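You operate a simulated robot arm through the tools that you are given. There is no shell and no other tool. Be economical: measure what you need, move in short steps, check, and stop when the job is done.

You run a simulated robot arm. Do the job below in one go: nothing can be reset, and whatever is moved stays where it is left.

JOB
Set the index table to the card's mark and fit the index ring on its spigot.
Fine: free the index lock to turn the table and lock it again.

It is judged by the outcome, as a careful person would: the job done as asked, and still so three seconds after it is handed in. It fails if anything else is knocked over, pushed out of place, dropped, spilled or broken.

ROBOT AND FRAMES
A 7-joint arm with a two-finger parallel gripper, fixed in place. Base frame: the origin is at the foot of the arm, x ahead of it, y to its left, z up; the work surface is at about z = 0. Units: mm, degrees, N and s.
With the tool pointing down near the work surface it reaches from about 220 to 580 mm from the base axis. Its first joint turns from -66.0 to 66.0 degrees. Payload 2.5 kg.
The tool frame sits at the grasp point between the pads (the TCP): z along the fingers, y along the line on which they close. The tips reach 23 mm beyond it. Largest opening 94 mm; finger width 38, thickness 10; the body of the gripper, 54 by 96 mm, starts 39 mm behind the TCP.
Orientation is that of the tool frame in the base frame, as a unit quaternion [w, x, y, z]. With the fingers straight down and closing along the base's y, the tool's x points along the base's -x, its y along +y and its z along -z.

CONTROLS
- The arm moves only by the tool play_rows. Its argument "plan" is a list of rows, each an object (a shift or turn left out is 0, a gripper value left out holds the last) with "xyz": the shift along the tool's x, y, z in mm, a list of three; "rotation": the turn, a rotation vector about the tool's x, y, z in degrees, a list of three; "jaw": the finger opening in mm, from 0 to 94. In form: [{"xyz": [tx, ty, tz], "rotation": [ax, ay, az], "jaw": jaw}, ...]. A call has 1 to 8 rows; each row is the pose to reach, as a shift and turn from the pose commanded when the call began, along the tool's axes at that moment. A row lasts 0.2 s, in which the tool goes at most 50 mm and 8.6 degrees; a call with a longer step from one row to the next is refused whole, and so is a gripper value outside its range. A pose out of reach is approached as far as the arm can. The call stops where the force on the tool passes 50 N (or 10 N more than at its start, if that is more) or the arm is blocked; 0.2 s more then pass. The fingers move at their own pace (about 108 mm/s each) and stop on an object; they squeeze with about 23 N. The grip force told is the motor's: it shows also when the fingers shut on nothing. Time passes only in rows, and 0.2 s behind the last, so rows that repeat a pose let the fingers close. The reply holds the time, the measured pose of the TCP, the force on the tool along the base axes, the opening and the grip force, in the units named above and with some noise.
- Cameras (640 x 400 px; columns grow to the right, rows downward): "scene" is fixed at [118.9, -409.2, 537.8]; the picture's right is [0.82, -0.57, 0.00], its down [-0.36, -0.51, -0.78] and it looks along [0.45, 0.64, -0.62] (base axes); focal length 296 px, centre (320, 200). "wrist" rides on the gripper at [-39, 0, -44] in the tool frame; the picture's right is [0.00, -1.00, 0.00], its down [0.97, 0.00, -0.24] and it looks along [0.24, 0.00, 0.97] (tool axes); focal length 218 px, centre (320, 200).
- capture(camera): a new picture of that camera. The clock stands still meanwhile.
- locate(camera, pixels): for up to 12 pixels [column, row] of the newest picture of that camera ("zoom" is the newest enlarged one), the place [x, y, z] in the base frame of the surface seen there, good to about 3 mm. The clock stands still meanwhile.
- zoom(camera, box): a new picture of the part [left, top, right, bottom] of that camera's present view, enlarged. The clock stands still meanwhile.
- job_done(): hands the job in; it is judged then, once.

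Go step by step. Measure first, check grasps and placings, and put right what went wrong. The budget is 80 turns and 54 pictures, counting those below and the enlarged ones. Unless the task says otherwise, let go and move clear before handing in, and close with one line.

The tools are called after ">>>" by a JSON object that holds its "op" and its "data". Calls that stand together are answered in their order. play_rows: Moves the arm, as the interface text tells. Its arguments: {"type":"object","properties":{"plan":{"type":"array","items":{"type":"object","properties":{"xyz":{"type":"array","items":{"type":"number"}},"rotation":{"type":"array","items":{"type":"number"}},"jaw":{"type":"number"}}}}},"required":["plan"]} The other tools are called the same way: capture (camera) takes a picture; locate (camera, pixels) gives the place of the surface under pixels of a picture; zoom (camera, box) takes an enlarged picture of a part of a camera's view; job_done () hands the job in.

At the start:

```text
time_s: 0.0
eef_pos: [315.1, -150.3, 357.3]
tool_rot: [0.0, 0.001, 1.0, 0.0]
ft_force: [-0.3, -0.4, 0.5]
width: 94.1
finger_force: 0.0
```

scene: 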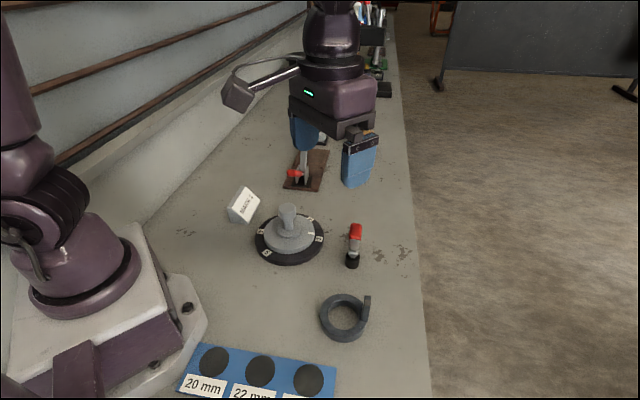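
wrist: 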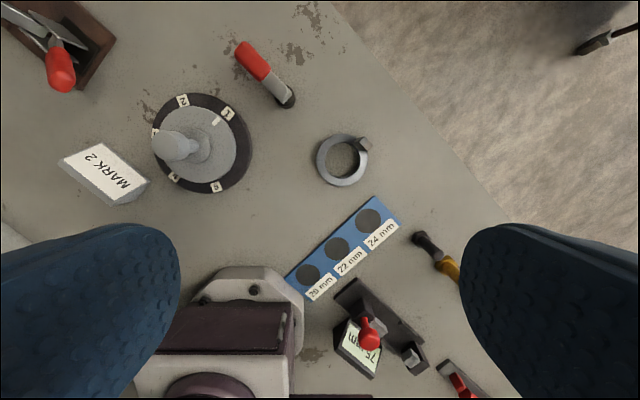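

The card seems to read MARK 2, near pixel (105,172) in the wrist picture; the table has a ring of marks and a red lever beside it. I'll zoom in to see details.

>>> {"op": "zoom", "data": {"camera": "wrist", "box": [50, 30, 310, 210]}}

>>> {"op": "zoom", "data": {"camera": "scene", "box": [210, 170, 400, 350]}}

```text
2.22 times, centred on (180, 120) of wrist
```

zoom: 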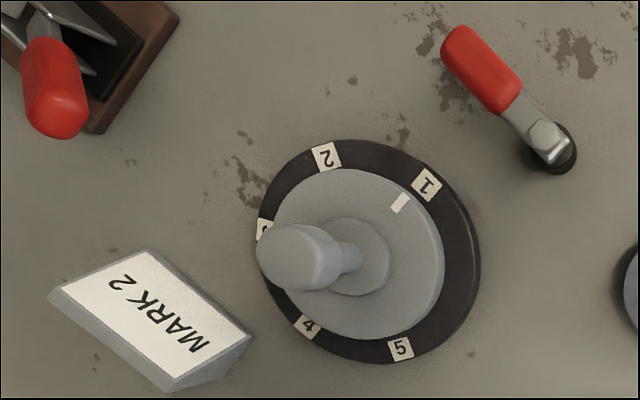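

```text
2.22 times, centred on (305, 260) of scene
```

zoom: 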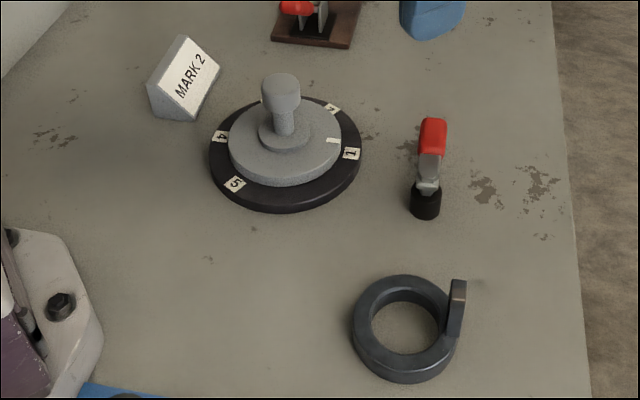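

The dial's white line is near mark 1, and the card says 2. I'll measure the dial, knob, lever, ring and marks.

>>> {"op": "locate", "data": {"camera": "zoom", "pixels": [[281, 82], [283, 125], [300, 145], [333, 141], [351, 154], [332, 108], [221, 137], [235, 183], [432, 122], [430, 160], [426, 190], [425, 212]]}}

>>> {"op": "locate", "data": {"camera": "wrist", "pixels": [[183, 100], [226, 114], [216, 187], [176, 178], [216, 121], [175, 145], [247, 50], [272, 82], [288, 99], [363, 144], [340, 135], [340, 184]]}}

>>> {"op": "zoom", "data": {"camera": "scene", "box": [290, 260, 400, 360]}}

```text
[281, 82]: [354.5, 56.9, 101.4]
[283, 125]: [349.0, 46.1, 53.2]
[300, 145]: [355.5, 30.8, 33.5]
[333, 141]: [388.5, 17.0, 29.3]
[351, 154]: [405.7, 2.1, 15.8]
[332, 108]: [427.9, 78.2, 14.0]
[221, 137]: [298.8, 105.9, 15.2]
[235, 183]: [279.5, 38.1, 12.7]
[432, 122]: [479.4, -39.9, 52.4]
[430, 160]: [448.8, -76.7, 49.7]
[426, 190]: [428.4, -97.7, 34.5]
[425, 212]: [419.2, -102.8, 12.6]
```

```text
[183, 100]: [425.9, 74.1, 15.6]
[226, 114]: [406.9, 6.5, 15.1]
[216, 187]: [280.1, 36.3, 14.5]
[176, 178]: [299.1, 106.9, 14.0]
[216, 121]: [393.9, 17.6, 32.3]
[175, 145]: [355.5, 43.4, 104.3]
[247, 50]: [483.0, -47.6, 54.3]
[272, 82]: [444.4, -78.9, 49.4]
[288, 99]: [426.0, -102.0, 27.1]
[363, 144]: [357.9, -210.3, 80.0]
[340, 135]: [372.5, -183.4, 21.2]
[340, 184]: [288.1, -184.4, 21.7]
```

```text
4.00 times, centred on (345, 310) of scene
```

zoom: 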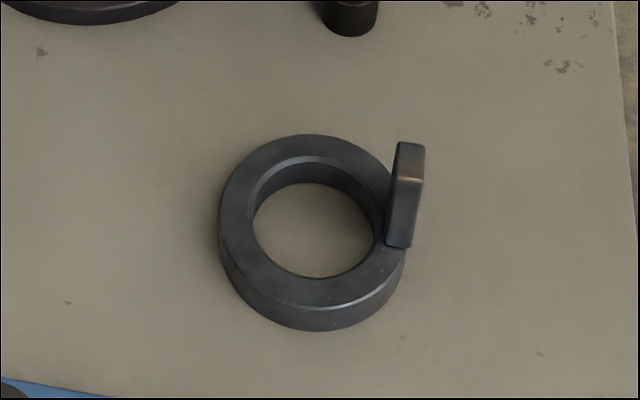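

The dial is centred near (353,56), with six marks 60° apart; the pointer is at 1 and 2 is at +60°. I'll move over to see the lever and dial more closely.

>>> {"op": "play_rows", "data": {"plan": [{"xyz": [-8, 35, 20]}, {"xyz": [-16, 65, 40]}, {"xyz": [-25, 95, 60]}, {"xyz": [-25, 115, 80]}, {"xyz": [-25, 115, 80]}]}}

>>> {"op": "capture", "data": {"camera": "wrist"}}

>>> {"op": "zoom", "data": {"camera": "scene", "box": [330, 210, 390, 280]}}

```text
time_s: 1.2
eef_pos: [337.8, -31.1, 278.8]
tool_rot: [0.0, 0.0, 1.0, 0.0]
ft_force: [-0.1, 0.3, -0.1]
width: 94.0
finger_force: 0.0
```

```text
48 pictures are left
```

wrist: 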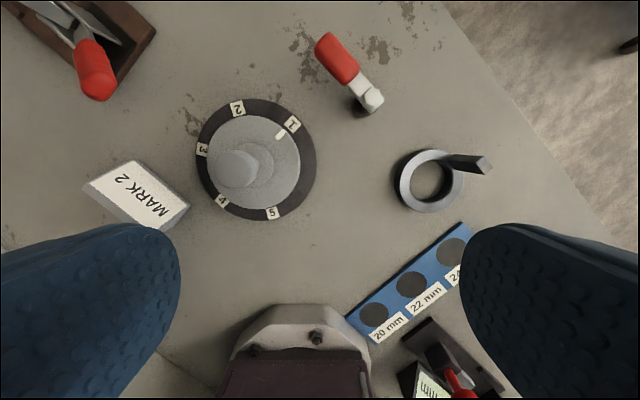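

```text
5.71 times, centred on (360, 245) of scene
```

zoom: 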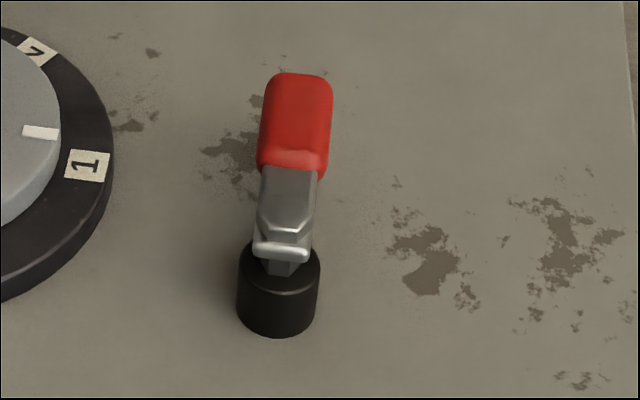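

The lever stands on a post at about (422,-101). I need to see how it pivots.

>>> {"op": "zoom", "data": {"camera": "wrist", "box": [290, 20, 410, 120]}}

>>> {"op": "zoom", "data": {"camera": "wrist", "box": [170, 80, 330, 240]}}

```text
4.00 times, centred on (350, 70) of wrist
```

zoom: 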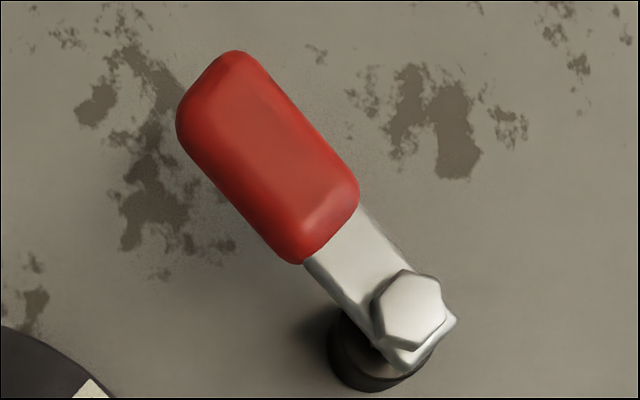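

```text
2.50 times, centred on (250, 160) of wrist
```

zoom: 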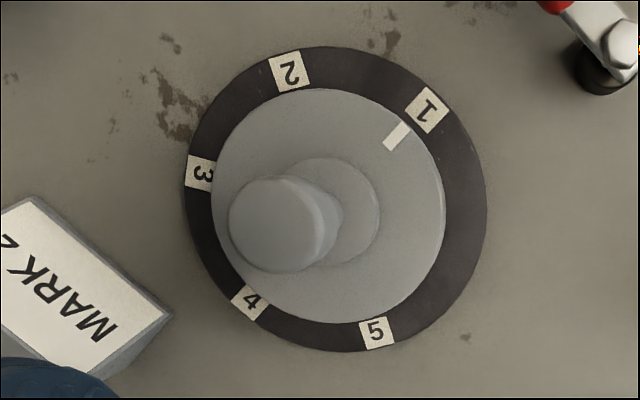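

The lever swings about a vertical hex bolt, so I'll swing it horizontally. I'll measure knob, boss and lever ends.

>>> {"op": "locate", "data": {"camera": "zoom", "pixels": [[230, 220], [325, 225], [280, 178], [285, 270], [378, 205], [340, 260], [320, 158], [396, 135], [430, 110], [290, 72], [625, 42], [212, 175]]}}

>>> {"op": "locate", "data": {"camera": "wrist", "pixels": [[328, 36], [340, 60], [350, 76], [372, 99], [318, 46], [346, 47], [445, 158], [484, 165], [403, 190], [430, 211], [462, 175], [430, 151]]}}

```text
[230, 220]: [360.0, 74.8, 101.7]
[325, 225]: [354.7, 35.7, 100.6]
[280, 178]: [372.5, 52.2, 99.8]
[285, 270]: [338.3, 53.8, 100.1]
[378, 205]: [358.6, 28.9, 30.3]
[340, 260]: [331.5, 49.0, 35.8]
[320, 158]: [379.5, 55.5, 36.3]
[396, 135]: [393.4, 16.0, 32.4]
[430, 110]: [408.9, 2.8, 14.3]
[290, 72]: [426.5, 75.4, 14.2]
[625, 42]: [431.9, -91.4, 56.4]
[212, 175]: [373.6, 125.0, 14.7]
```

```text
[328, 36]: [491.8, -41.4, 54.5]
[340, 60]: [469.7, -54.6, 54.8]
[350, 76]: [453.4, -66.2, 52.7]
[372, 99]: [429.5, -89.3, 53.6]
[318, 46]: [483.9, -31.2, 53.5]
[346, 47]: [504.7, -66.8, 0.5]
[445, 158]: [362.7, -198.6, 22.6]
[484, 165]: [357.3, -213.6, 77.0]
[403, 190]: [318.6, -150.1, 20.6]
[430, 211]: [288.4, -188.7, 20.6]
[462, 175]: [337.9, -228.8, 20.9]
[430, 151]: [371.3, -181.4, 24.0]
```

Pivot is at about (429,-92), handle centre about (474,-52), running at ~43°; its top is at z≈54. I'll go above it with the yaw aligned across it.

>>> {"op": "play_rows", "data": {"plan": [{"xyz": [-20, -3, 23], "rotation": [0, 0, -6], "jaw": 60}, {"xyz": [-39, -6, 46], "rotation": [0, 0, -12]}, {"xyz": [-58, -9, 69], "rotation": [0, 0, -18]}, {"xyz": [-78, -12, 92], "rotation": [0, 0, -24]}, {"xyz": [-98, -15, 115], "rotation": [0, 0, -30]}, {"xyz": [-118, -18, 138], "rotation": [0, 0, -36]}, {"xyz": [-137, -21, 159], "rotation": [0, 0, -43]}, {"xyz": [-137, -21, 159], "rotation": [0, 0, -43]}]}}

>>> {"op": "capture", "data": {"camera": "wrist"}}

>>> {"op": "capture", "data": {"camera": "scene"}}

```text
time_s: 3.0
eef_pos: [476.6, -56.9, 118.7]
tool_rot: [0.0, -0.368, 0.93, 0.0]
ft_force: [-0.2, 0.5, 0.2]
width: 59.9
finger_force: 0.1
```

```text
44 pictures are left
```

wrist: 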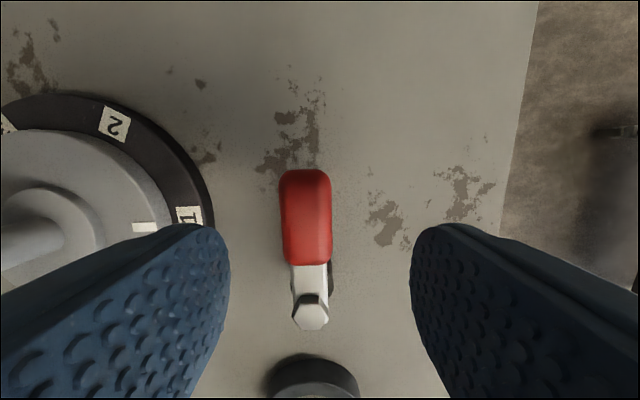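

```text
43 pictures are left
```

scene: 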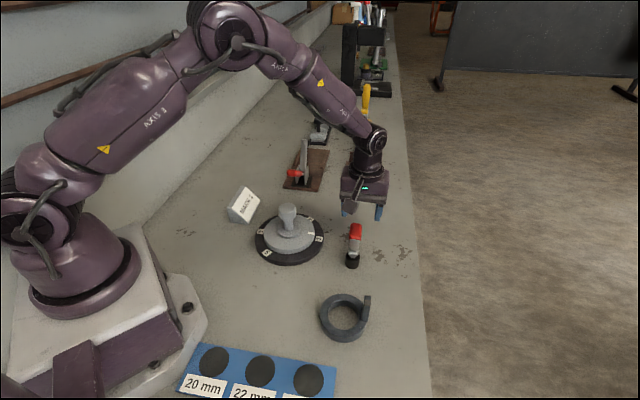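

The black base at (310,380) is offset from the hex bolt at (311,313), so I check the geometry before touching.

>>> {"op": "locate", "data": {"camera": "wrist", "pixels": [[310, 375], [270, 380], [350, 380], [311, 357], [311, 320], [309, 300], [310, 280], [306, 255], [305, 180], [285, 215], [328, 215], [329, 280]]}}

>>> {"op": "zoom", "data": {"camera": "wrist", "box": [240, 240, 400, 400]}}

>>> {"op": "zoom", "data": {"camera": "scene", "box": [335, 215, 375, 275]}}

```text
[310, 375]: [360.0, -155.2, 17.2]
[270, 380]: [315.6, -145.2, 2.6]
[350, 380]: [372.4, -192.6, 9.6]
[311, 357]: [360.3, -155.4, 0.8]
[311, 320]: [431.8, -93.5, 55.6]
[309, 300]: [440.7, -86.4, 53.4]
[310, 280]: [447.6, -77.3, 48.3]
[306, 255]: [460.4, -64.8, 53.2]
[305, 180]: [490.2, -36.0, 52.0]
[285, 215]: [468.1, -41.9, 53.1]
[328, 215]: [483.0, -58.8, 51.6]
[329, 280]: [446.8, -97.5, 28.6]
```

```text
2.50 times, centred on (320, 320) of wrist
```

zoom: 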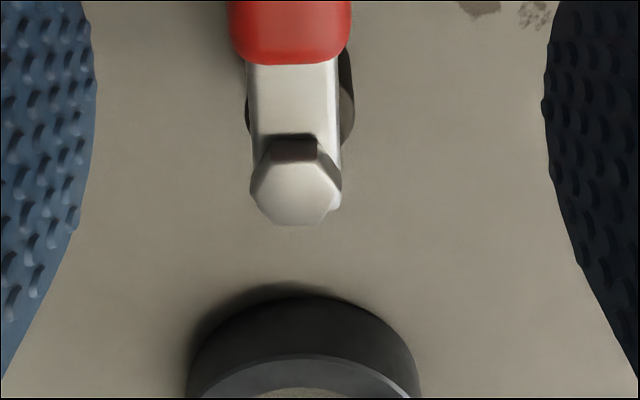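

```text
6.67 times, centred on (355, 245) of scene
```

zoom: 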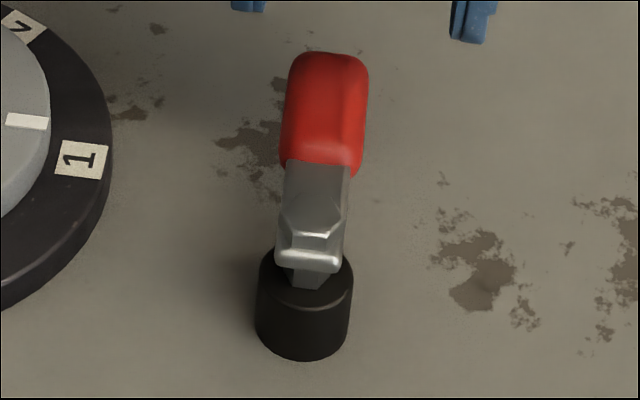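

The black arc was the ring; the bolt sits over the post at about (432,-92). The handle is 23 mm wide, so I'll shift ~6 mm, descend and straddle it with a loose fork.

>>> {"op": "play_rows", "data": {"plan": [{"xyz": [0, 6.5, 0], "rotation": [0, 0, -1.5], "jaw": 60}, {"xyz": [0, 6.5, 35], "rotation": [0, 0, -1.5], "jaw": 60}, {"xyz": [0, 6.5, 70], "rotation": [0, 0, -1.5], "jaw": 60}, {"xyz": [0, 6.5, 73], "rotation": [0, 0, -1.5], "jaw": 32}, {"xyz": [0, 6.5, 73], "rotation": [0, 0, -1.5], "jaw": 32}]}}

>>> {"op": "capture", "data": {"camera": "wrist"}}

```text
time_s: 4.2
eef_pos: [472.9, -49.3, 45.9]
tool_rot: [0.001, -0.379, 0.925, 0.0]
ft_force: [0.5, -0.1, 0.2]
width: 31.8
finger_force: 0.1
```

```text
40 pictures are left
```

wrist: 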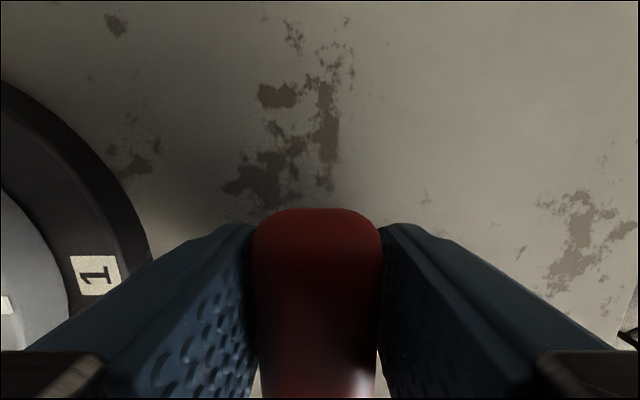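

The fork straddles the handle. I'll try swinging it clockwise (away from the dial) by ~18° and watch the force.

>>> {"op": "play_rows", "data": {"plan": [{"xyz": [0.2, -5.1, 0], "rotation": [0, 0, 5]}, {"xyz": [0.9, -10.2, 0], "rotation": [0, 0, 10]}, {"xyz": [1.8, -14.3, 0], "rotation": [0, 0, 14]}, {"xyz": [2.9, -18.2, 0], "rotation": [0, 0, 18]}]}}

>>> {"op": "zoom", "data": {"camera": "scene", "box": [300, 190, 400, 280]}}

```text
time_s: 5.2
eef_pos: [483.1, -64.8, 45.7]
tool_rot: [0.001, -0.23, 0.973, 0.0]
ft_force: [-1.3, 1.4, 0.3]
width: 32.4
finger_force: 0.2
```

```text
4.44 times, centred on (350, 235) of scene
```

zoom: 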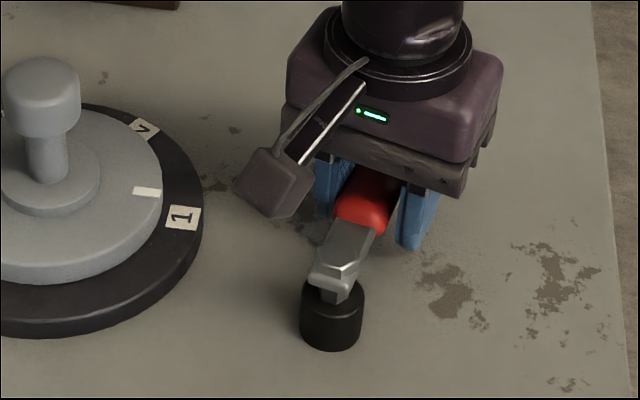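

The lever turns clockwise with only ~2 N. I'll carry on swinging.

>>> {"op": "play_rows", "data": {"plan": [{"xyz": [0.4, -7.1, 0], "rotation": [0, 0, 7]}, {"xyz": [1.7, -14, 0], "rotation": [0, 0, 14]}, {"xyz": [3.9, -20.8, 0], "rotation": [0, 0, 21]}, {"xyz": [6.8, -27.2, 0], "rotation": [0, 0, 28]}]}}

>>> {"op": "capture", "data": {"camera": "wrist"}}

```text
time_s: 6.2
eef_pos: [488.9, -92.1, 46.1]
tool_rot: [0.0, 0.014, 1.0, 0.0]
ft_force: [0.0, 1.8, 0.2]
width: 32.1
finger_force: 0.6
```

```text
38 pictures are left
```

wrist: 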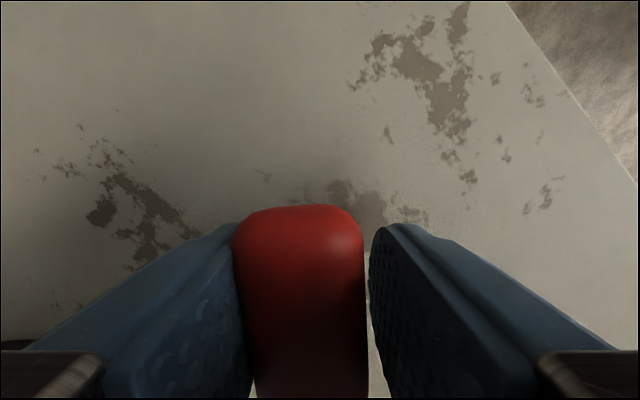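

It still moves freely after ~45°. I'll continue in the same direction.

>>> {"op": "play_rows", "data": {"plan": [{"xyz": [0.4, -7.1, 0], "rotation": [0, 0, 7]}, {"xyz": [1.7, -14, 0], "rotation": [0, 0, 14]}, {"xyz": [3.9, -20.8, 0], "rotation": [0, 0, 21]}, {"xyz": [6.8, -27.2, 0], "rotation": [0, 0, 28]}]}}

>>> {"op": "zoom", "data": {"camera": "scene", "box": [300, 190, 400, 280]}}

```text
time_s: 7.2
eef_pos: [481.7, -120.3, 44.5]
tool_rot: [0.0, 0.255, 0.967, 0.001]
ft_force: [-0.3, -0.2, -0.2]
width: 32.3
finger_force: 0.5
```

```text
4.44 times, centred on (350, 235) of scene
```

zoom: 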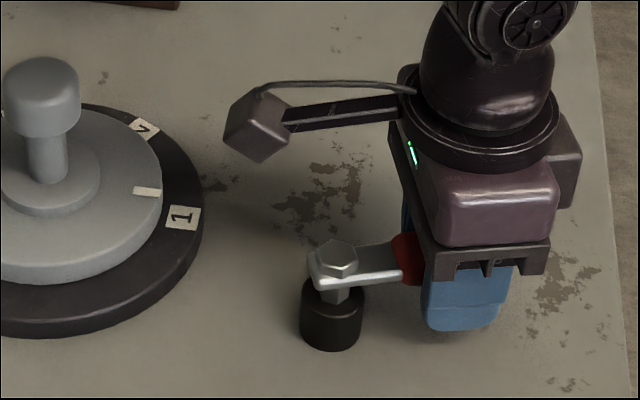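

Now ~75° turned, no stop felt. I'll go on to about 95–100°.

>>> {"op": "play_rows", "data": {"plan": [{"xyz": [0.4, -7.1, 0], "rotation": [0, 0, 7]}, {"xyz": [1.7, -14, 0], "rotation": [0, 0, 14]}, {"xyz": [3.9, -20.8, 0], "rotation": [0, 0, 21]}]}}

>>> {"op": "capture", "data": {"camera": "wrist"}}

```text
time_s: 8.0
eef_pos: [468.4, -134.8, 45.5]
tool_rot: [0.001, 0.428, 0.904, 0.002]
ft_force: [1.5, 2.6, -1.3]
width: 33.2
finger_force: 1.7
```

```text
36 pictures are left
```

wrist: 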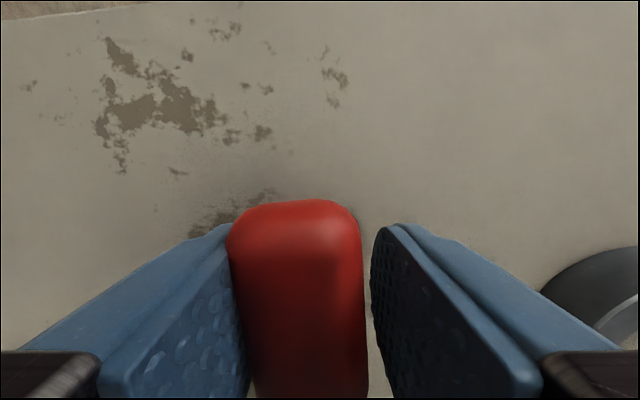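

About 95° swung. I'll try a bit further to feel for a stop.

>>> {"op": "play_rows", "data": {"plan": [{"xyz": [0.4, -7.1, 0], "rotation": [0, 0, 7]}, {"xyz": [1.7, -14, 0], "rotation": [0, 0, 14]}]}}

>>> {"op": "zoom", "data": {"camera": "scene", "box": [300, 190, 400, 280]}}

```text
time_s: 8.6
eef_pos: [462.0, -133.0, 47.4]
tool_rot: [0.002, 0.529, 0.848, 0.007]
ft_force: [31.3, 27.0, -7.7]
width: 50.0
finger_force: 20.3
```

```text
4.44 times, centred on (350, 235) of scene
```

zoom: 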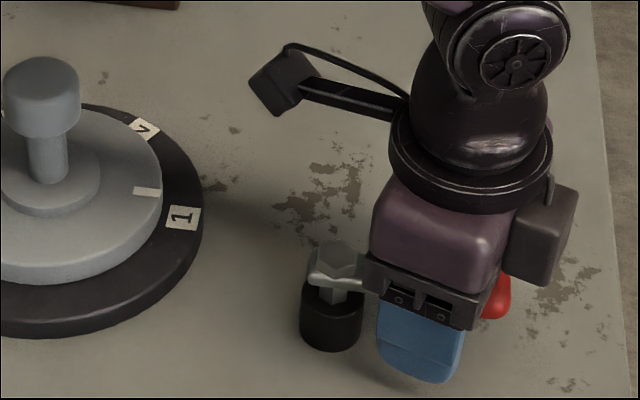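

The force rose to ~40 N at about 95–100°: the end stop, so the lock should be free. I'll open, ease back and rise clear.

>>> {"op": "play_rows", "data": {"plan": [{"xyz": [0, 2, 0], "rotation": [0, 0, -2], "jaw": 70}, {"xyz": [0.7, 6, 0], "rotation": [0, 0, -7], "jaw": 70}, {"xyz": [0.7, 6, 0], "rotation": [0, 0, -10], "jaw": 70}, {"xyz": [0.7, 6, -40], "rotation": [0, 0, -10], "jaw": 70}, {"xyz": [0.7, 6, -85], "rotation": [0, 0, -10], "jaw": 70}, {"xyz": [0.7, 6, -130], "rotation": [0, 0, -10], "jaw": 70}, {"xyz": [0.7, 6, -150], "rotation": [0, 0, -10], "jaw": 70}]}}

>>> {"op": "capture", "data": {"camera": "wrist"}}

>>> {"op": "capture", "data": {"camera": "scene"}}

```text
time_s: 10.2
eef_pos: [458.9, -138.9, 193.9]
tool_rot: [-0.001, 0.457, 0.889, -0.001]
ft_force: [0.3, -0.7, -0.7]
width: 69.9
finger_force: 0.1
```

```text
34 pictures are left
```

wrist: 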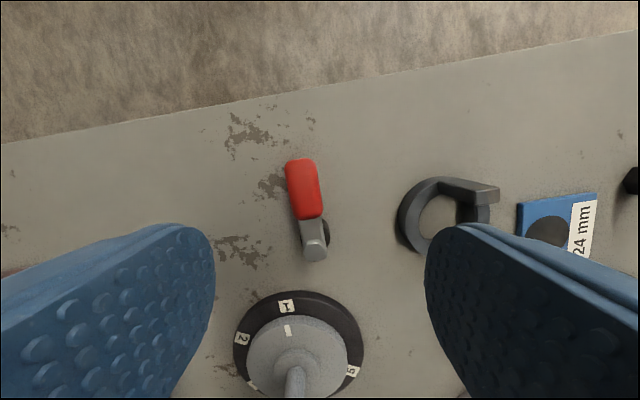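

```text
33 pictures are left
```

scene: 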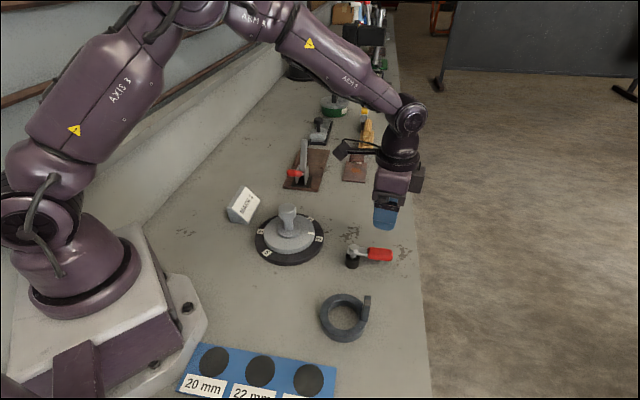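

The lever stays swung clear at its stop. Now I'll go over the knob at (355.5,54.5), keeping this yaw so there's room for a 60° counter-clockwise turn.

>>> {"op": "play_rows", "data": {"plan": [{"xyz": [36, 5, 0]}, {"xyz": [72, 10, 0]}, {"xyz": [109, 14, 0]}, {"xyz": [145, 19, 0]}, {"xyz": [181, 24, 0]}, {"xyz": [217.4, 28.5, 0]}, {"xyz": [217.4, 28.5, 0]}]}}

>>> {"op": "capture", "data": {"camera": "wrist"}}

```text
time_s: 11.8
eef_pos: [355.3, 52.6, 196.8]
tool_rot: [0.001, 0.458, 0.889, 0.0]
ft_force: [0.4, 0.5, 0.1]
width: 70.0
finger_force: 0.0
```

```text
32 pictures are left
```

wrist: 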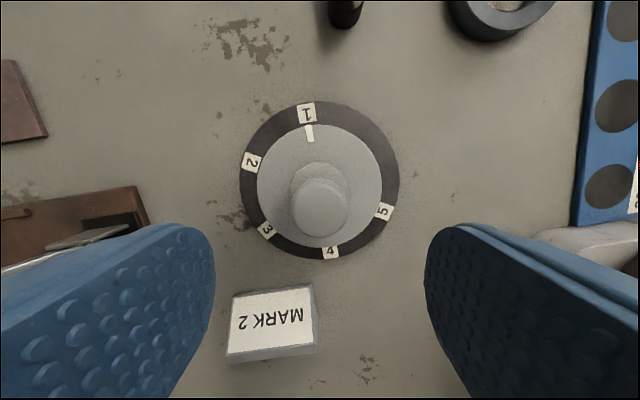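

The knob is centred under the gripper at (319,205). I'll measure it, the pointer and marks 1 and 2 to get the exact turn.

>>> {"op": "zoom", "data": {"camera": "wrist", "box": [230, 90, 410, 270]}}

>>> {"op": "locate", "data": {"camera": "wrist", "pixels": [[319, 208], [295, 208], [344, 208], [309, 132], [306, 113], [252, 162], [267, 229], [330, 252], [384, 211], [320, 165]]}}

```text
2.22 times, centred on (320, 180) of wrist
```

zoom: 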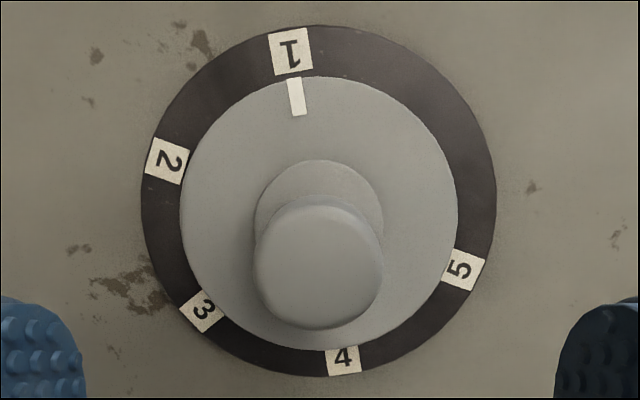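

```text
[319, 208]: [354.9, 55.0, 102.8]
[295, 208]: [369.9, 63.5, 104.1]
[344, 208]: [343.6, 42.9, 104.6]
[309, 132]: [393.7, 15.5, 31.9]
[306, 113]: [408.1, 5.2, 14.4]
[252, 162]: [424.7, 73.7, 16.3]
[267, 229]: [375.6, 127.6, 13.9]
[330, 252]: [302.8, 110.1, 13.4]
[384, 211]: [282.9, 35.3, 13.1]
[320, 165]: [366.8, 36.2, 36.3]
```

Pointer is at -45°, mark 2 at +15°, so +60° is needed. I'll descend around the knob head and close.

>>> {"op": "play_rows", "data": {"plan": [{"xyz": [2.7, 1.2, 40]}, {"xyz": [2.7, 1.2, 80]}, {"xyz": [2.7, 1.2, 110]}, {"xyz": [2.7, 1.2, 110], "jaw": 20}, {"xyz": [2.7, 1.2, 110], "jaw": 20}, {"xyz": [2.7, 1.2, 110], "jaw": 20}]}}

>>> {"op": "capture", "data": {"camera": "scene"}}

```text
time_s: 13.2
eef_pos: [355.8, 53.3, 85.8]
tool_rot: [-0.002, 0.459, 0.889, -0.001]
ft_force: [-11.1, -10.2, -2.1]
width: 39.4
finger_force: 44.6
```

```text
30 pictures are left
```

scene: 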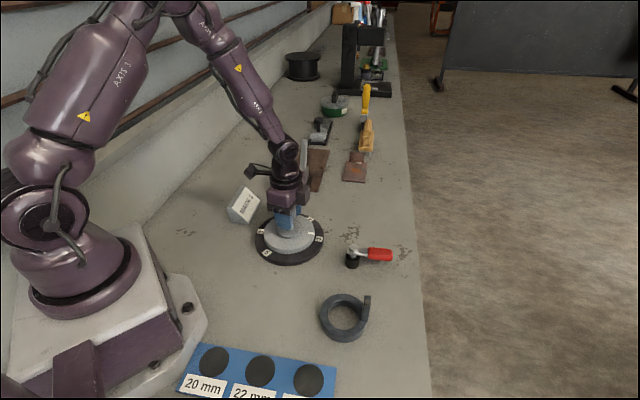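

Gripped at 39 mm on the knob. Turning counter-clockwise, first half.

>>> {"op": "play_rows", "data": {"plan": [{"rotation": [0, 0, -6]}, {"rotation": [0, 0, -12]}, {"rotation": [0, 0, -18]}, {"rotation": [0, 0, -24]}, {"rotation": [0, 0, -30]}]}}

>>> {"op": "zoom", "data": {"camera": "scene", "box": [240, 190, 340, 280]}}

```text
time_s: 14.4
eef_pos: [357.4, 53.6, 85.1]
tool_rot: [0.001, 0.211, 0.977, 0.0]
ft_force: [1.9, -17.9, -17.8]
width: 39.1
finger_force: 44.8
```

```text
4.44 times, centred on (290, 235) of scene
```

zoom: 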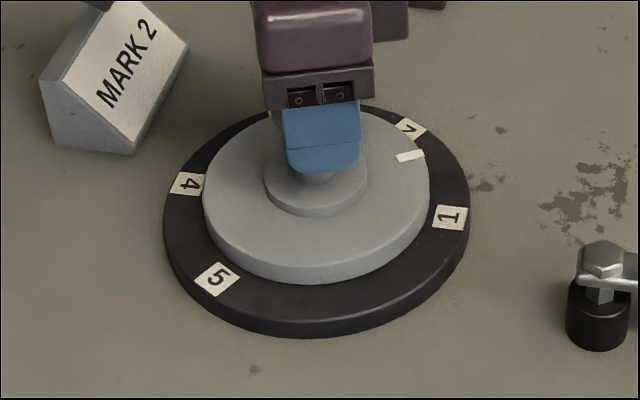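

The table turns: pointer at (410,156) is about midway between 1 and 2. I'll do the second half.

>>> {"op": "play_rows", "data": {"plan": [{"rotation": [0, 0, -6]}, {"rotation": [0, 0, -12]}, {"rotation": [0, 0, -18]}, {"rotation": [0, 0, -24]}, {"rotation": [0, 0, -30]}, {"rotation": [0, 0, -30]}]}}

>>> {"op": "zoom", "data": {"camera": "scene", "box": [240, 190, 340, 280]}}

>>> {"op": "capture", "data": {"camera": "wrist"}}

```text
time_s: 15.8
eef_pos: [358.0, 55.8, 86.0]
tool_rot: [0.002, -0.051, 0.999, 0.001]
ft_force: [8.1, 2.2, -14.7]
width: 39.3
finger_force: 44.7
```

```text
4.44 times, centred on (290, 235) of scene
```

zoom: 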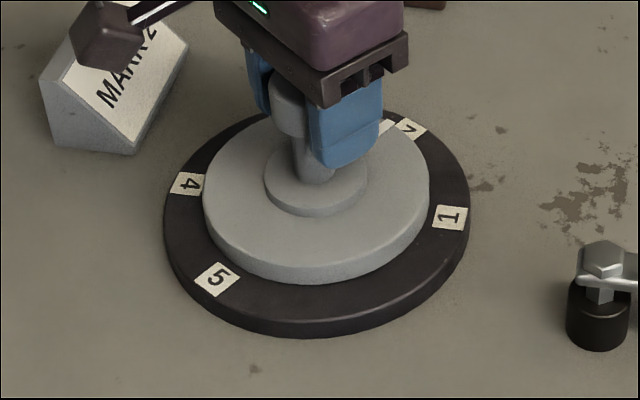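

```text
27 pictures are left
```

wrist: 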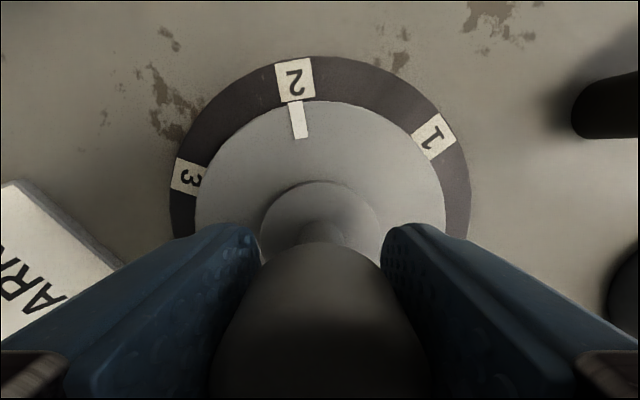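

The pointer (299,120) is in line with mark 2 (294,82). I'll check the alignment numerically.

>>> {"op": "zoom", "data": {"camera": "wrist", "box": [240, 50, 360, 150]}}

>>> {"op": "locate", "data": {"camera": "wrist", "pixels": [[302, 136], [297, 105], [299, 120], [294, 82], [434, 136], [187, 178], [292, 62]]}}

```text
4.00 times, centred on (300, 100) of wrist
```

zoom: 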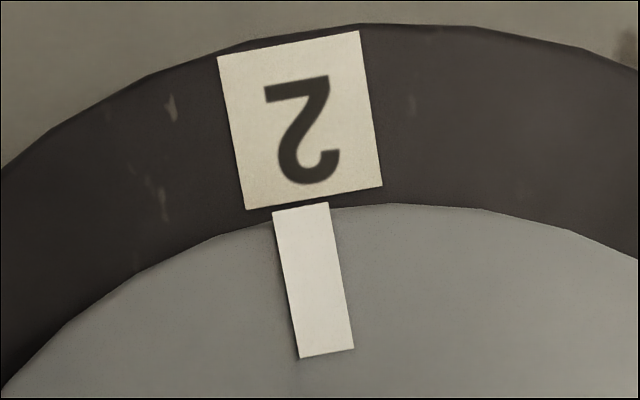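

```text
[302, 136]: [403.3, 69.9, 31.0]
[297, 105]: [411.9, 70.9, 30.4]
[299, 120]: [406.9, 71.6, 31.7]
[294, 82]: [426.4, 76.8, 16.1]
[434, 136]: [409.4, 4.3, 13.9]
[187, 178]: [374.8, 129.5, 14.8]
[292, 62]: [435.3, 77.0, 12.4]
```

Pointer and mark both lie at ~16.4°, so aligned within a degree. I'll release, rise, and look.

>>> {"op": "play_rows", "data": {"plan": [{"jaw": 70}, {"jaw": 70}, {"xyz": [0, 0, -40]}, {"xyz": [0, 0, -80]}, {"xyz": [0, 0, -115]}, {"xyz": [0, 0, -115]}]}}

>>> {"op": "capture", "data": {"camera": "wrist"}}

>>> {"op": "zoom", "data": {"camera": "scene", "box": [240, 190, 420, 350]}}

```text
time_s: 17.2
eef_pos: [356.5, 56.0, 202.7]
tool_rot: [-0.001, -0.048, 0.999, 0.001]
ft_force: [-0.8, 0.6, 0.0]
width: 70.0
finger_force: 0.0
```

```text
25 pictures are left
```

wrist: 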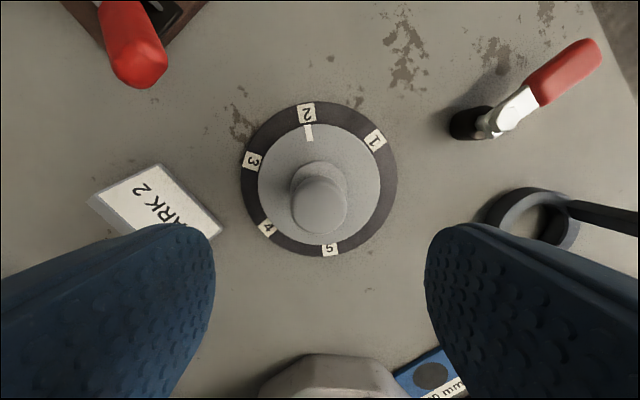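

```text
2.50 times, centred on (330, 270) of scene
```

zoom: 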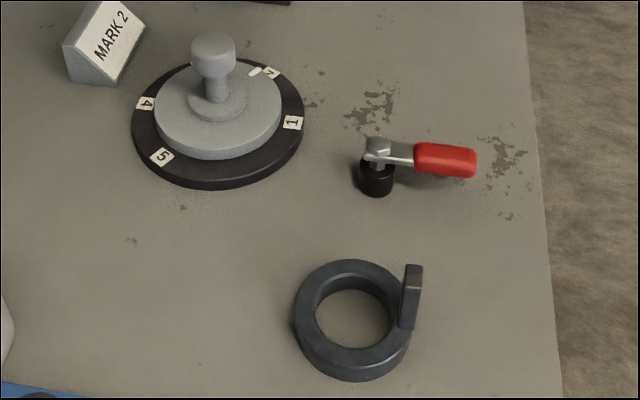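

>>> {"op": "locate", "data": {"camera": "wrist", "pixels": [[309, 132], [306, 113], [375, 140], [252, 162], [330, 250], [267, 228], [594, 47], [535, 92], [500, 118], [565, 70]]}}

>>> {"op": "locate", "data": {"camera": "zoom", "pixels": [[375, 143], [420, 158], [470, 163], [445, 160], [414, 270], [405, 330], [413, 290], [258, 71], [267, 73], [320, 310], [354, 262], [345, 368]]}}

```text
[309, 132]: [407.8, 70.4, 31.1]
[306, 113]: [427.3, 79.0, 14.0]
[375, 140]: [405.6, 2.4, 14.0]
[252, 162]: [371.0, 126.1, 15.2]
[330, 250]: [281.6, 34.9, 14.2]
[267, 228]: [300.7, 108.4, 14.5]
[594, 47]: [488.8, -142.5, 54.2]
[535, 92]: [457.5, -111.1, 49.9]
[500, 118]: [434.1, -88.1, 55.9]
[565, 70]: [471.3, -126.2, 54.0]
```

```text
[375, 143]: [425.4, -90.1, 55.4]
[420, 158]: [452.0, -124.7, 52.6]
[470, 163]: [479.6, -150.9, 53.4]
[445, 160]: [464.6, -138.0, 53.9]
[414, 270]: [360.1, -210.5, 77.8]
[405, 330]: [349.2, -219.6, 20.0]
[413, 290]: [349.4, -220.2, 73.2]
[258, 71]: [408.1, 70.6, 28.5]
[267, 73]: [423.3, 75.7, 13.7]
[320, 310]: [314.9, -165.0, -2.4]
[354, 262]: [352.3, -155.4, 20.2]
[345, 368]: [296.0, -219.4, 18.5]
```

The pointer is settled at ~15.8°, right on mark 2. Next I'll go over the lever handle (now at -45°) with yaw matched.

>>> {"op": "play_rows", "data": {"plan": [{"xyz": [-13, -27, 0], "rotation": [0, 0, 7]}, {"xyz": [-26, -54, 5], "rotation": [0, 0, 14]}, {"xyz": [-40, -83, 20], "rotation": [0, 0, 21]}, {"xyz": [-54, -112, 35], "rotation": [0, 0, 28]}, {"xyz": [-68, -141, 50], "rotation": [0, 0, 35]}, {"xyz": [-83, -170, 65], "rotation": [0, 0, 43]}, {"xyz": [-98, -199, 80], "rotation": [0, 0, 50.5]}, {"xyz": [-98, -199, 80], "rotation": [0, 0, 50.5]}]}}

>>> {"op": "capture", "data": {"camera": "wrist"}}

```text
time_s: 19.0
eef_pos: [474.6, -131.2, 121.5]
tool_rot: [0.001, 0.383, 0.924, 0.0]
ft_force: [0.7, -0.3, 0.7]
width: 70.0
finger_force: 0.1
```

```text
23 pictures are left
```

wrist: 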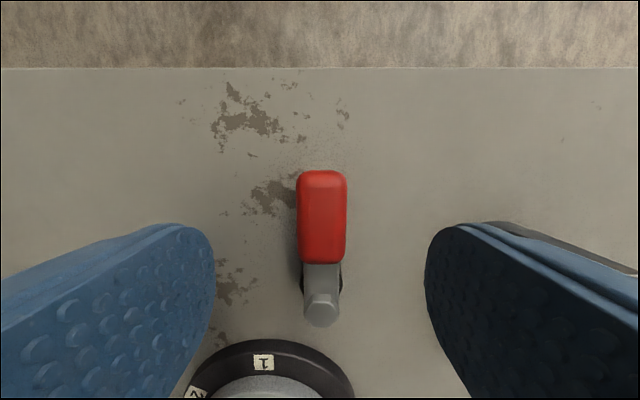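

Aligned over the handle (321,215). Descend and form the fork.

>>> {"op": "play_rows", "data": {"plan": [{"xyz": [0, 0, 38]}, {"xyz": [0, 0, 75], "jaw": 60}, {"xyz": [0, 0, 75], "jaw": 32}, {"xyz": [0, 0, 75], "jaw": 32}]}}

>>> {"op": "play_rows", "data": {"plan": [{"xyz": [0.4, 7.1, 0], "rotation": [0, 0, -7]}, {"xyz": [1.7, 14, 0], "rotation": [0, 0, -14]}, {"xyz": [3.9, 20.8, 0], "rotation": [0, 0, -21]}, {"xyz": [6.8, 27.2, 0], "rotation": [0, 0, -28]}, {"xyz": [10.5, 33.3, 0], "rotation": [0, 0, -35]}]}}

>>> {"op": "play_rows", "data": {"plan": [{"xyz": [0.4, 7.1, 0], "rotation": [0, 0, -7]}, {"xyz": [1.7, 14, 0], "rotation": [0, 0, -14]}, {"xyz": [3.9, 20.8, 0], "rotation": [0, 0, -21]}, {"xyz": [6.8, 27.2, 0], "rotation": [0, 0, -28]}, {"xyz": [10.5, 33.3, 0], "rotation": [0, 0, -35]}]}}

>>> {"op": "capture", "data": {"camera": "wrist"}}

```text
time_s: 20.0
eef_pos: [474.2, -131.3, 46.1]
tool_rot: [0.0, 0.382, 0.924, 0.001]
ft_force: [0.1, -0.7, -0.4]
width: 31.8
finger_force: 0.1
```

```text
time_s: 21.2
eef_pos: [490.1, -100.2, 46.3]
tool_rot: [-0.001, 0.085, 0.996, 0.0]
ft_force: [0.2, -0.1, 0.3]
width: 32.3
finger_force: 0.4
```

```text
time_s: 22.4
eef_pos: [485.3, -65.4, 46.4]
tool_rot: [0.0, -0.218, 0.976, 0.0]
ft_force: [0.8, 0.0, -0.7]
width: 32.5
finger_force: 0.3
```

```text
22 pictures are left
```

wrist: 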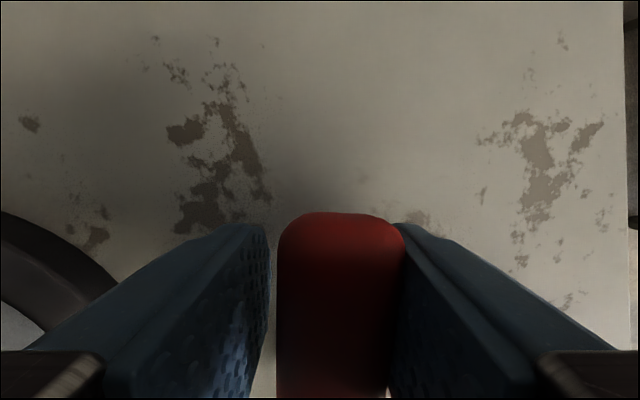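

Yaw 25°, the lever follows. I'll close the rest, feeling for the stop near 45°.

>>> {"op": "play_rows", "data": {"plan": [{"xyz": [0.4, 7.1, 0], "rotation": [0, 0, -7]}, {"xyz": [1.7, 14, 0], "rotation": [0, 0, -14]}, {"xyz": [3.9, 20.8, 0], "rotation": [0, 0, -21]}]}}

>>> {"op": "play_rows", "data": {"plan": [{"xyz": [0.1, 4, 0], "rotation": [0, 0, -4]}, {"xyz": [0.1, 4, 0], "rotation": [0, 0, -4]}]}}

>>> {"op": "capture", "data": {"camera": "wrist"}}

```text
time_s: 23.2
eef_pos: [472.4, -49.7, 45.4]
tool_rot: [0.001, -0.392, 0.92, 0.0]
ft_force: [0.3, -0.8, -0.5]
width: 32.3
finger_force: 1.3
```

```text
time_s: 23.8
eef_pos: [470.6, -47.7, 46.3]
tool_rot: [0.001, -0.424, 0.906, -0.001]
ft_force: [2.8, -1.2, -0.6]
width: 33.0
finger_force: 1.3
```

```text
21 pictures are left
```

wrist: 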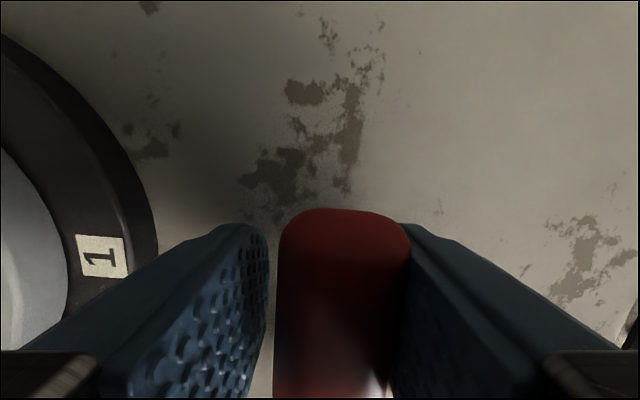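

Force still only ~3 N; I'll nudge a little more to find the stop firmly.

>>> {"op": "play_rows", "data": {"plan": [{"xyz": [0.1, 4, 0], "rotation": [0, 0, -4]}, {"xyz": [0.1, 4, 0], "rotation": [0, 0, -4]}]}}

>>> {"op": "zoom", "data": {"camera": "scene", "box": [300, 190, 400, 280]}}

```text
time_s: 24.4
eef_pos: [468.4, -46.5, 45.9]
tool_rot: [0.001, -0.453, 0.891, -0.002]
ft_force: [9.7, -12.0, -2.3]
width: 38.9
finger_force: 7.3
```

```text
4.44 times, centred on (350, 235) of scene
```

zoom: 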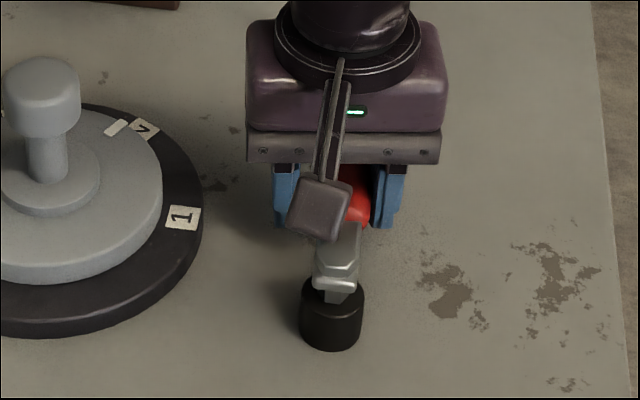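

The force climbs to 15 N with fingers spreading: end stop, locked. I'll open, rise, and head over towards the ring for a good look at the tab.

>>> {"op": "play_rows", "data": {"plan": [{"xyz": [0, -3, 0], "jaw": 70}, {"xyz": [0, -3, 0], "rotation": [0, 0, 5], "jaw": 70}, {"xyz": [0, -3, -45], "rotation": [0, 0, 5]}, {"xyz": [0, -3, -90], "rotation": [0, 0, 5]}, {"xyz": [0, -3, -135], "rotation": [0, 0, 5]}, {"xyz": [0, -3, -155], "rotation": [0, 0, 10]}]}}

>>> {"op": "zoom", "data": {"camera": "scene", "box": [240, 190, 420, 350]}}

```text
time_s: 25.8
eef_pos: [470.7, -45.7, 201.8]
tool_rot: [-0.001, -0.374, 0.927, 0.0]
ft_force: [-0.7, -1.0, -0.1]
width: 70.2
finger_force: 0.2
```

```text
2.50 times, centred on (330, 270) of scene
```

zoom: 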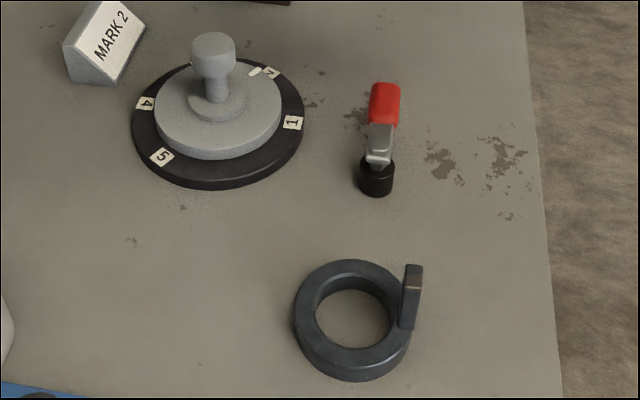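

Lever locked, pointer on 2. Now I'll go over the ring at the same yaw (closing line radial through the tab) for a close look.

>>> {"op": "play_rows", "data": {"plan": [{"xyz": [33, -4, 0], "jaw": 80}, {"xyz": [66, -8, 0]}, {"xyz": [99, -12, 0]}, {"xyz": [132, -16, 0]}, {"xyz": [165, -20, 0]}, {"xyz": [197.6, -23.6, 0]}, {"xyz": [197.6, -23.6, 0]}]}}

>>> {"op": "capture", "data": {"camera": "wrist"}}

```text
time_s: 27.4
eef_pos: [343.9, -203.1, 200.8]
tool_rot: [-0.001, -0.375, 0.927, 0.0]
ft_force: [-0.4, -0.2, 0.6]
width: 80.0
finger_force: 0.1
```

```text
18 pictures are left
```

wrist: 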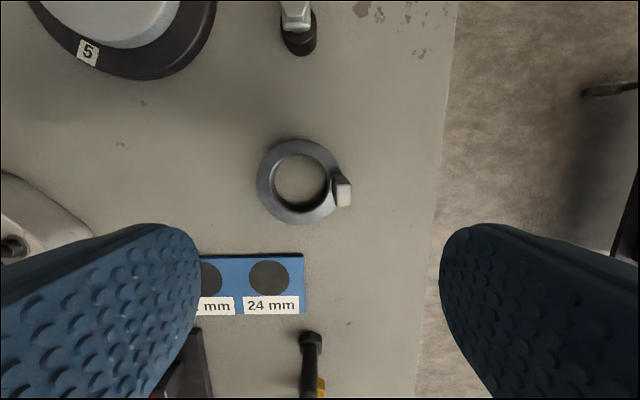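

>>> {"op": "zoom", "data": {"camera": "wrist", "box": [250, 130, 370, 230]}}

>>> {"op": "locate", "data": {"camera": "zoom", "pixels": [[440, 165], [446, 290], [480, 195], [482, 290], [462, 250], [150, 180], [280, 370], [290, 45], [190, 180], [285, 310], [290, 95], [405, 190]]}}

```text
4.00 times, centred on (310, 180) of wrist
```

zoom: 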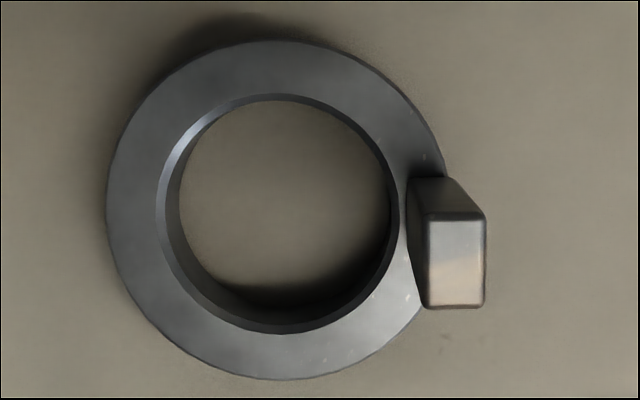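

```text
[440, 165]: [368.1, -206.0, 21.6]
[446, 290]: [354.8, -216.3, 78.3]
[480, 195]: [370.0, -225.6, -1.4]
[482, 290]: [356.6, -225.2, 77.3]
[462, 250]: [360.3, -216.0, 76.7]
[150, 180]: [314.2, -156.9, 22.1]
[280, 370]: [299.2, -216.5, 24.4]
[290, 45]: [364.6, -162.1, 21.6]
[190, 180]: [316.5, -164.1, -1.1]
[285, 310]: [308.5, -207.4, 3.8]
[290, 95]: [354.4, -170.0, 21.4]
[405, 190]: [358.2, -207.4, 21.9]
```

The tab is ~11.5 mm thick radially, centred ~40 mm from the ring centre, at about (358,-216), top z≈78; the ring centre is at about (330.7,-187). The yaw is already aligned, so I descend onto the tab and grip it.

>>> {"op": "play_rows", "data": {"plan": [{"xyz": [-1.2, -19, 20], "jaw": 40}, {"xyz": [-1.2, -19, 60]}, {"xyz": [-1.2, -19, 100]}, {"xyz": [-1.2, -19, 130]}, {"xyz": [-1.2, -19, 150]}, {"xyz": [-1.2, -19, 150]}]}}

>>> {"op": "zoom", "data": {"camera": "scene", "box": [290, 250, 400, 350]}}

>>> {"op": "capture", "data": {"camera": "wrist"}}

```text
time_s: 28.8
eef_pos: [358.0, -214.7, 49.2]
tool_rot: [0.0, -0.375, 0.927, 0.0]
ft_force: [0.1, 0.1, -0.2]
width: 40.0
finger_force: 0.0
```

```text
4.00 times, centred on (345, 300) of scene
```

zoom: 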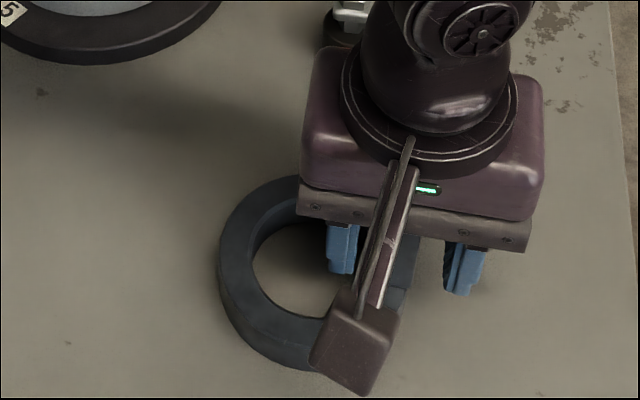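

```text
15 pictures are left
```

wrist: 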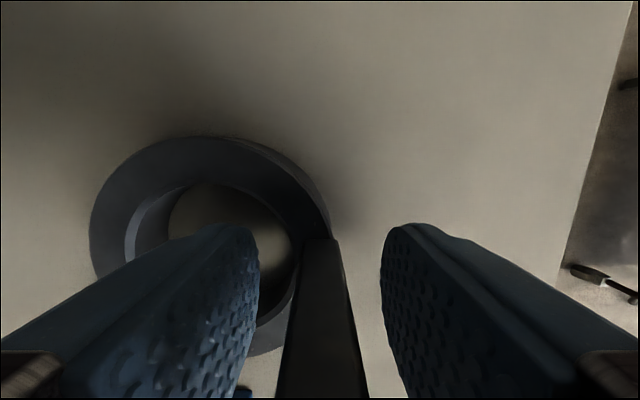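

The tab stands centred between the fingers (column ~320). I'll close and lift slightly.

>>> {"op": "play_rows", "data": {"plan": [{"jaw": 0}, {"jaw": 0}, {"jaw": 0}, {"xyz": [0, 0, -10]}, {"xyz": [0, 0, -25]}]}}

>>> {"op": "capture", "data": {"camera": "wrist"}}

>>> {"op": "zoom", "data": {"camera": "scene", "box": [270, 220, 430, 360]}}

```text
time_s: 30.0
eef_pos: [359.6, -212.1, 75.5]
tool_rot: [0.0, -0.376, 0.927, 0.0]
ft_force: [0.1, -0.2, -7.9]
width: 12.8
finger_force: 22.8
```

```text
14 pictures are left
```

wrist: 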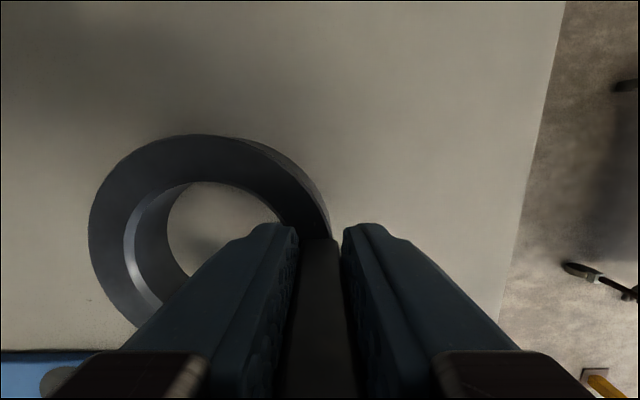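

```text
2.86 times, centred on (350, 290) of scene
```

zoom: 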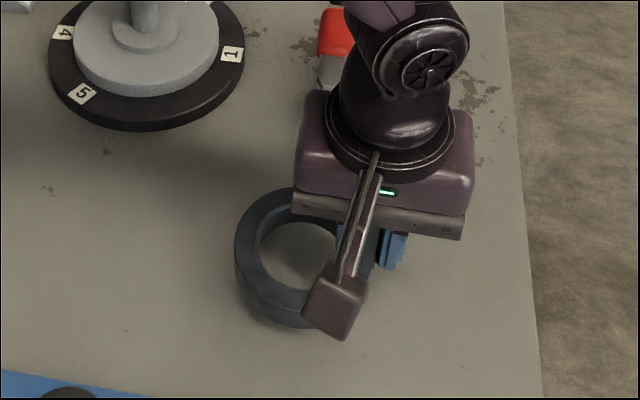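

The ring is held on its tab (12.8 mm, ~8 N weight) and hangs level. I'll raise it to clear the knob and carry it to above the spigot.

>>> {"op": "play_rows", "data": {"plan": [{"xyz": [0, 0, -25]}, {"xyz": [0, 0, -50]}, {"xyz": [0, 0, -75]}, {"xyz": [0, 0, -95]}, {"xyz": [0, 0, -95]}]}}

>>> {"op": "play_rows", "data": {"plan": [{"xyz": [-25, 21, 0]}, {"xyz": [-51, 44, 0]}, {"xyz": [-78, 67, 0]}, {"xyz": [-105, 90, 0]}, {"xyz": [-132, 113, 0]}, {"xyz": [-156, 133, 0]}, {"xyz": [-174, 149, 0]}, {"xyz": [-183.5, 156.7, 0]}]}}

>>> {"op": "zoom", "data": {"camera": "scene", "box": [230, 150, 390, 290]}}

>>> {"op": "capture", "data": {"camera": "wrist"}}

```text
time_s: 31.2
eef_pos: [358.5, -211.8, 169.9]
tool_rot: [0.0, -0.375, 0.927, 0.0]
ft_force: [-0.2, -0.2, -7.0]
width: 12.7
finger_force: 22.7
```

```text
time_s: 33.0
eef_pos: [383.5, 26.2, 172.1]
tool_rot: [0.0, -0.375, 0.927, 0.0]
ft_force: [0.0, -0.4, -8.0]
width: 12.9
finger_force: 23.0
```

```text
2.86 times, centred on (310, 220) of scene
```

zoom: 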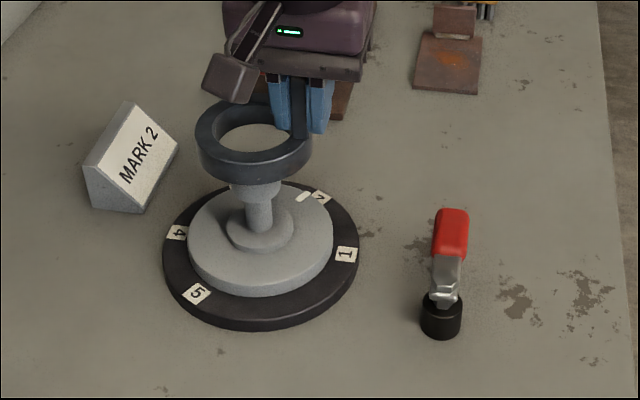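

```text
11 pictures are left
```

wrist: 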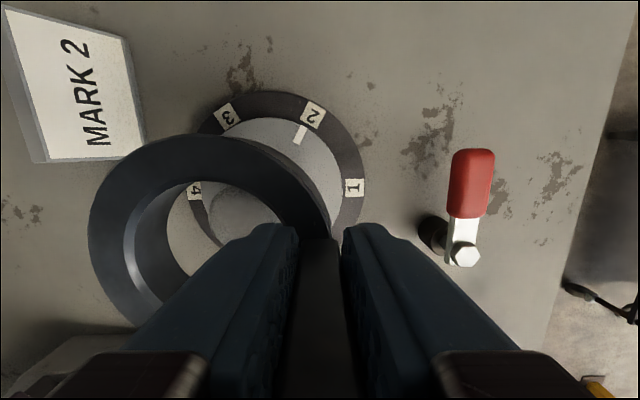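

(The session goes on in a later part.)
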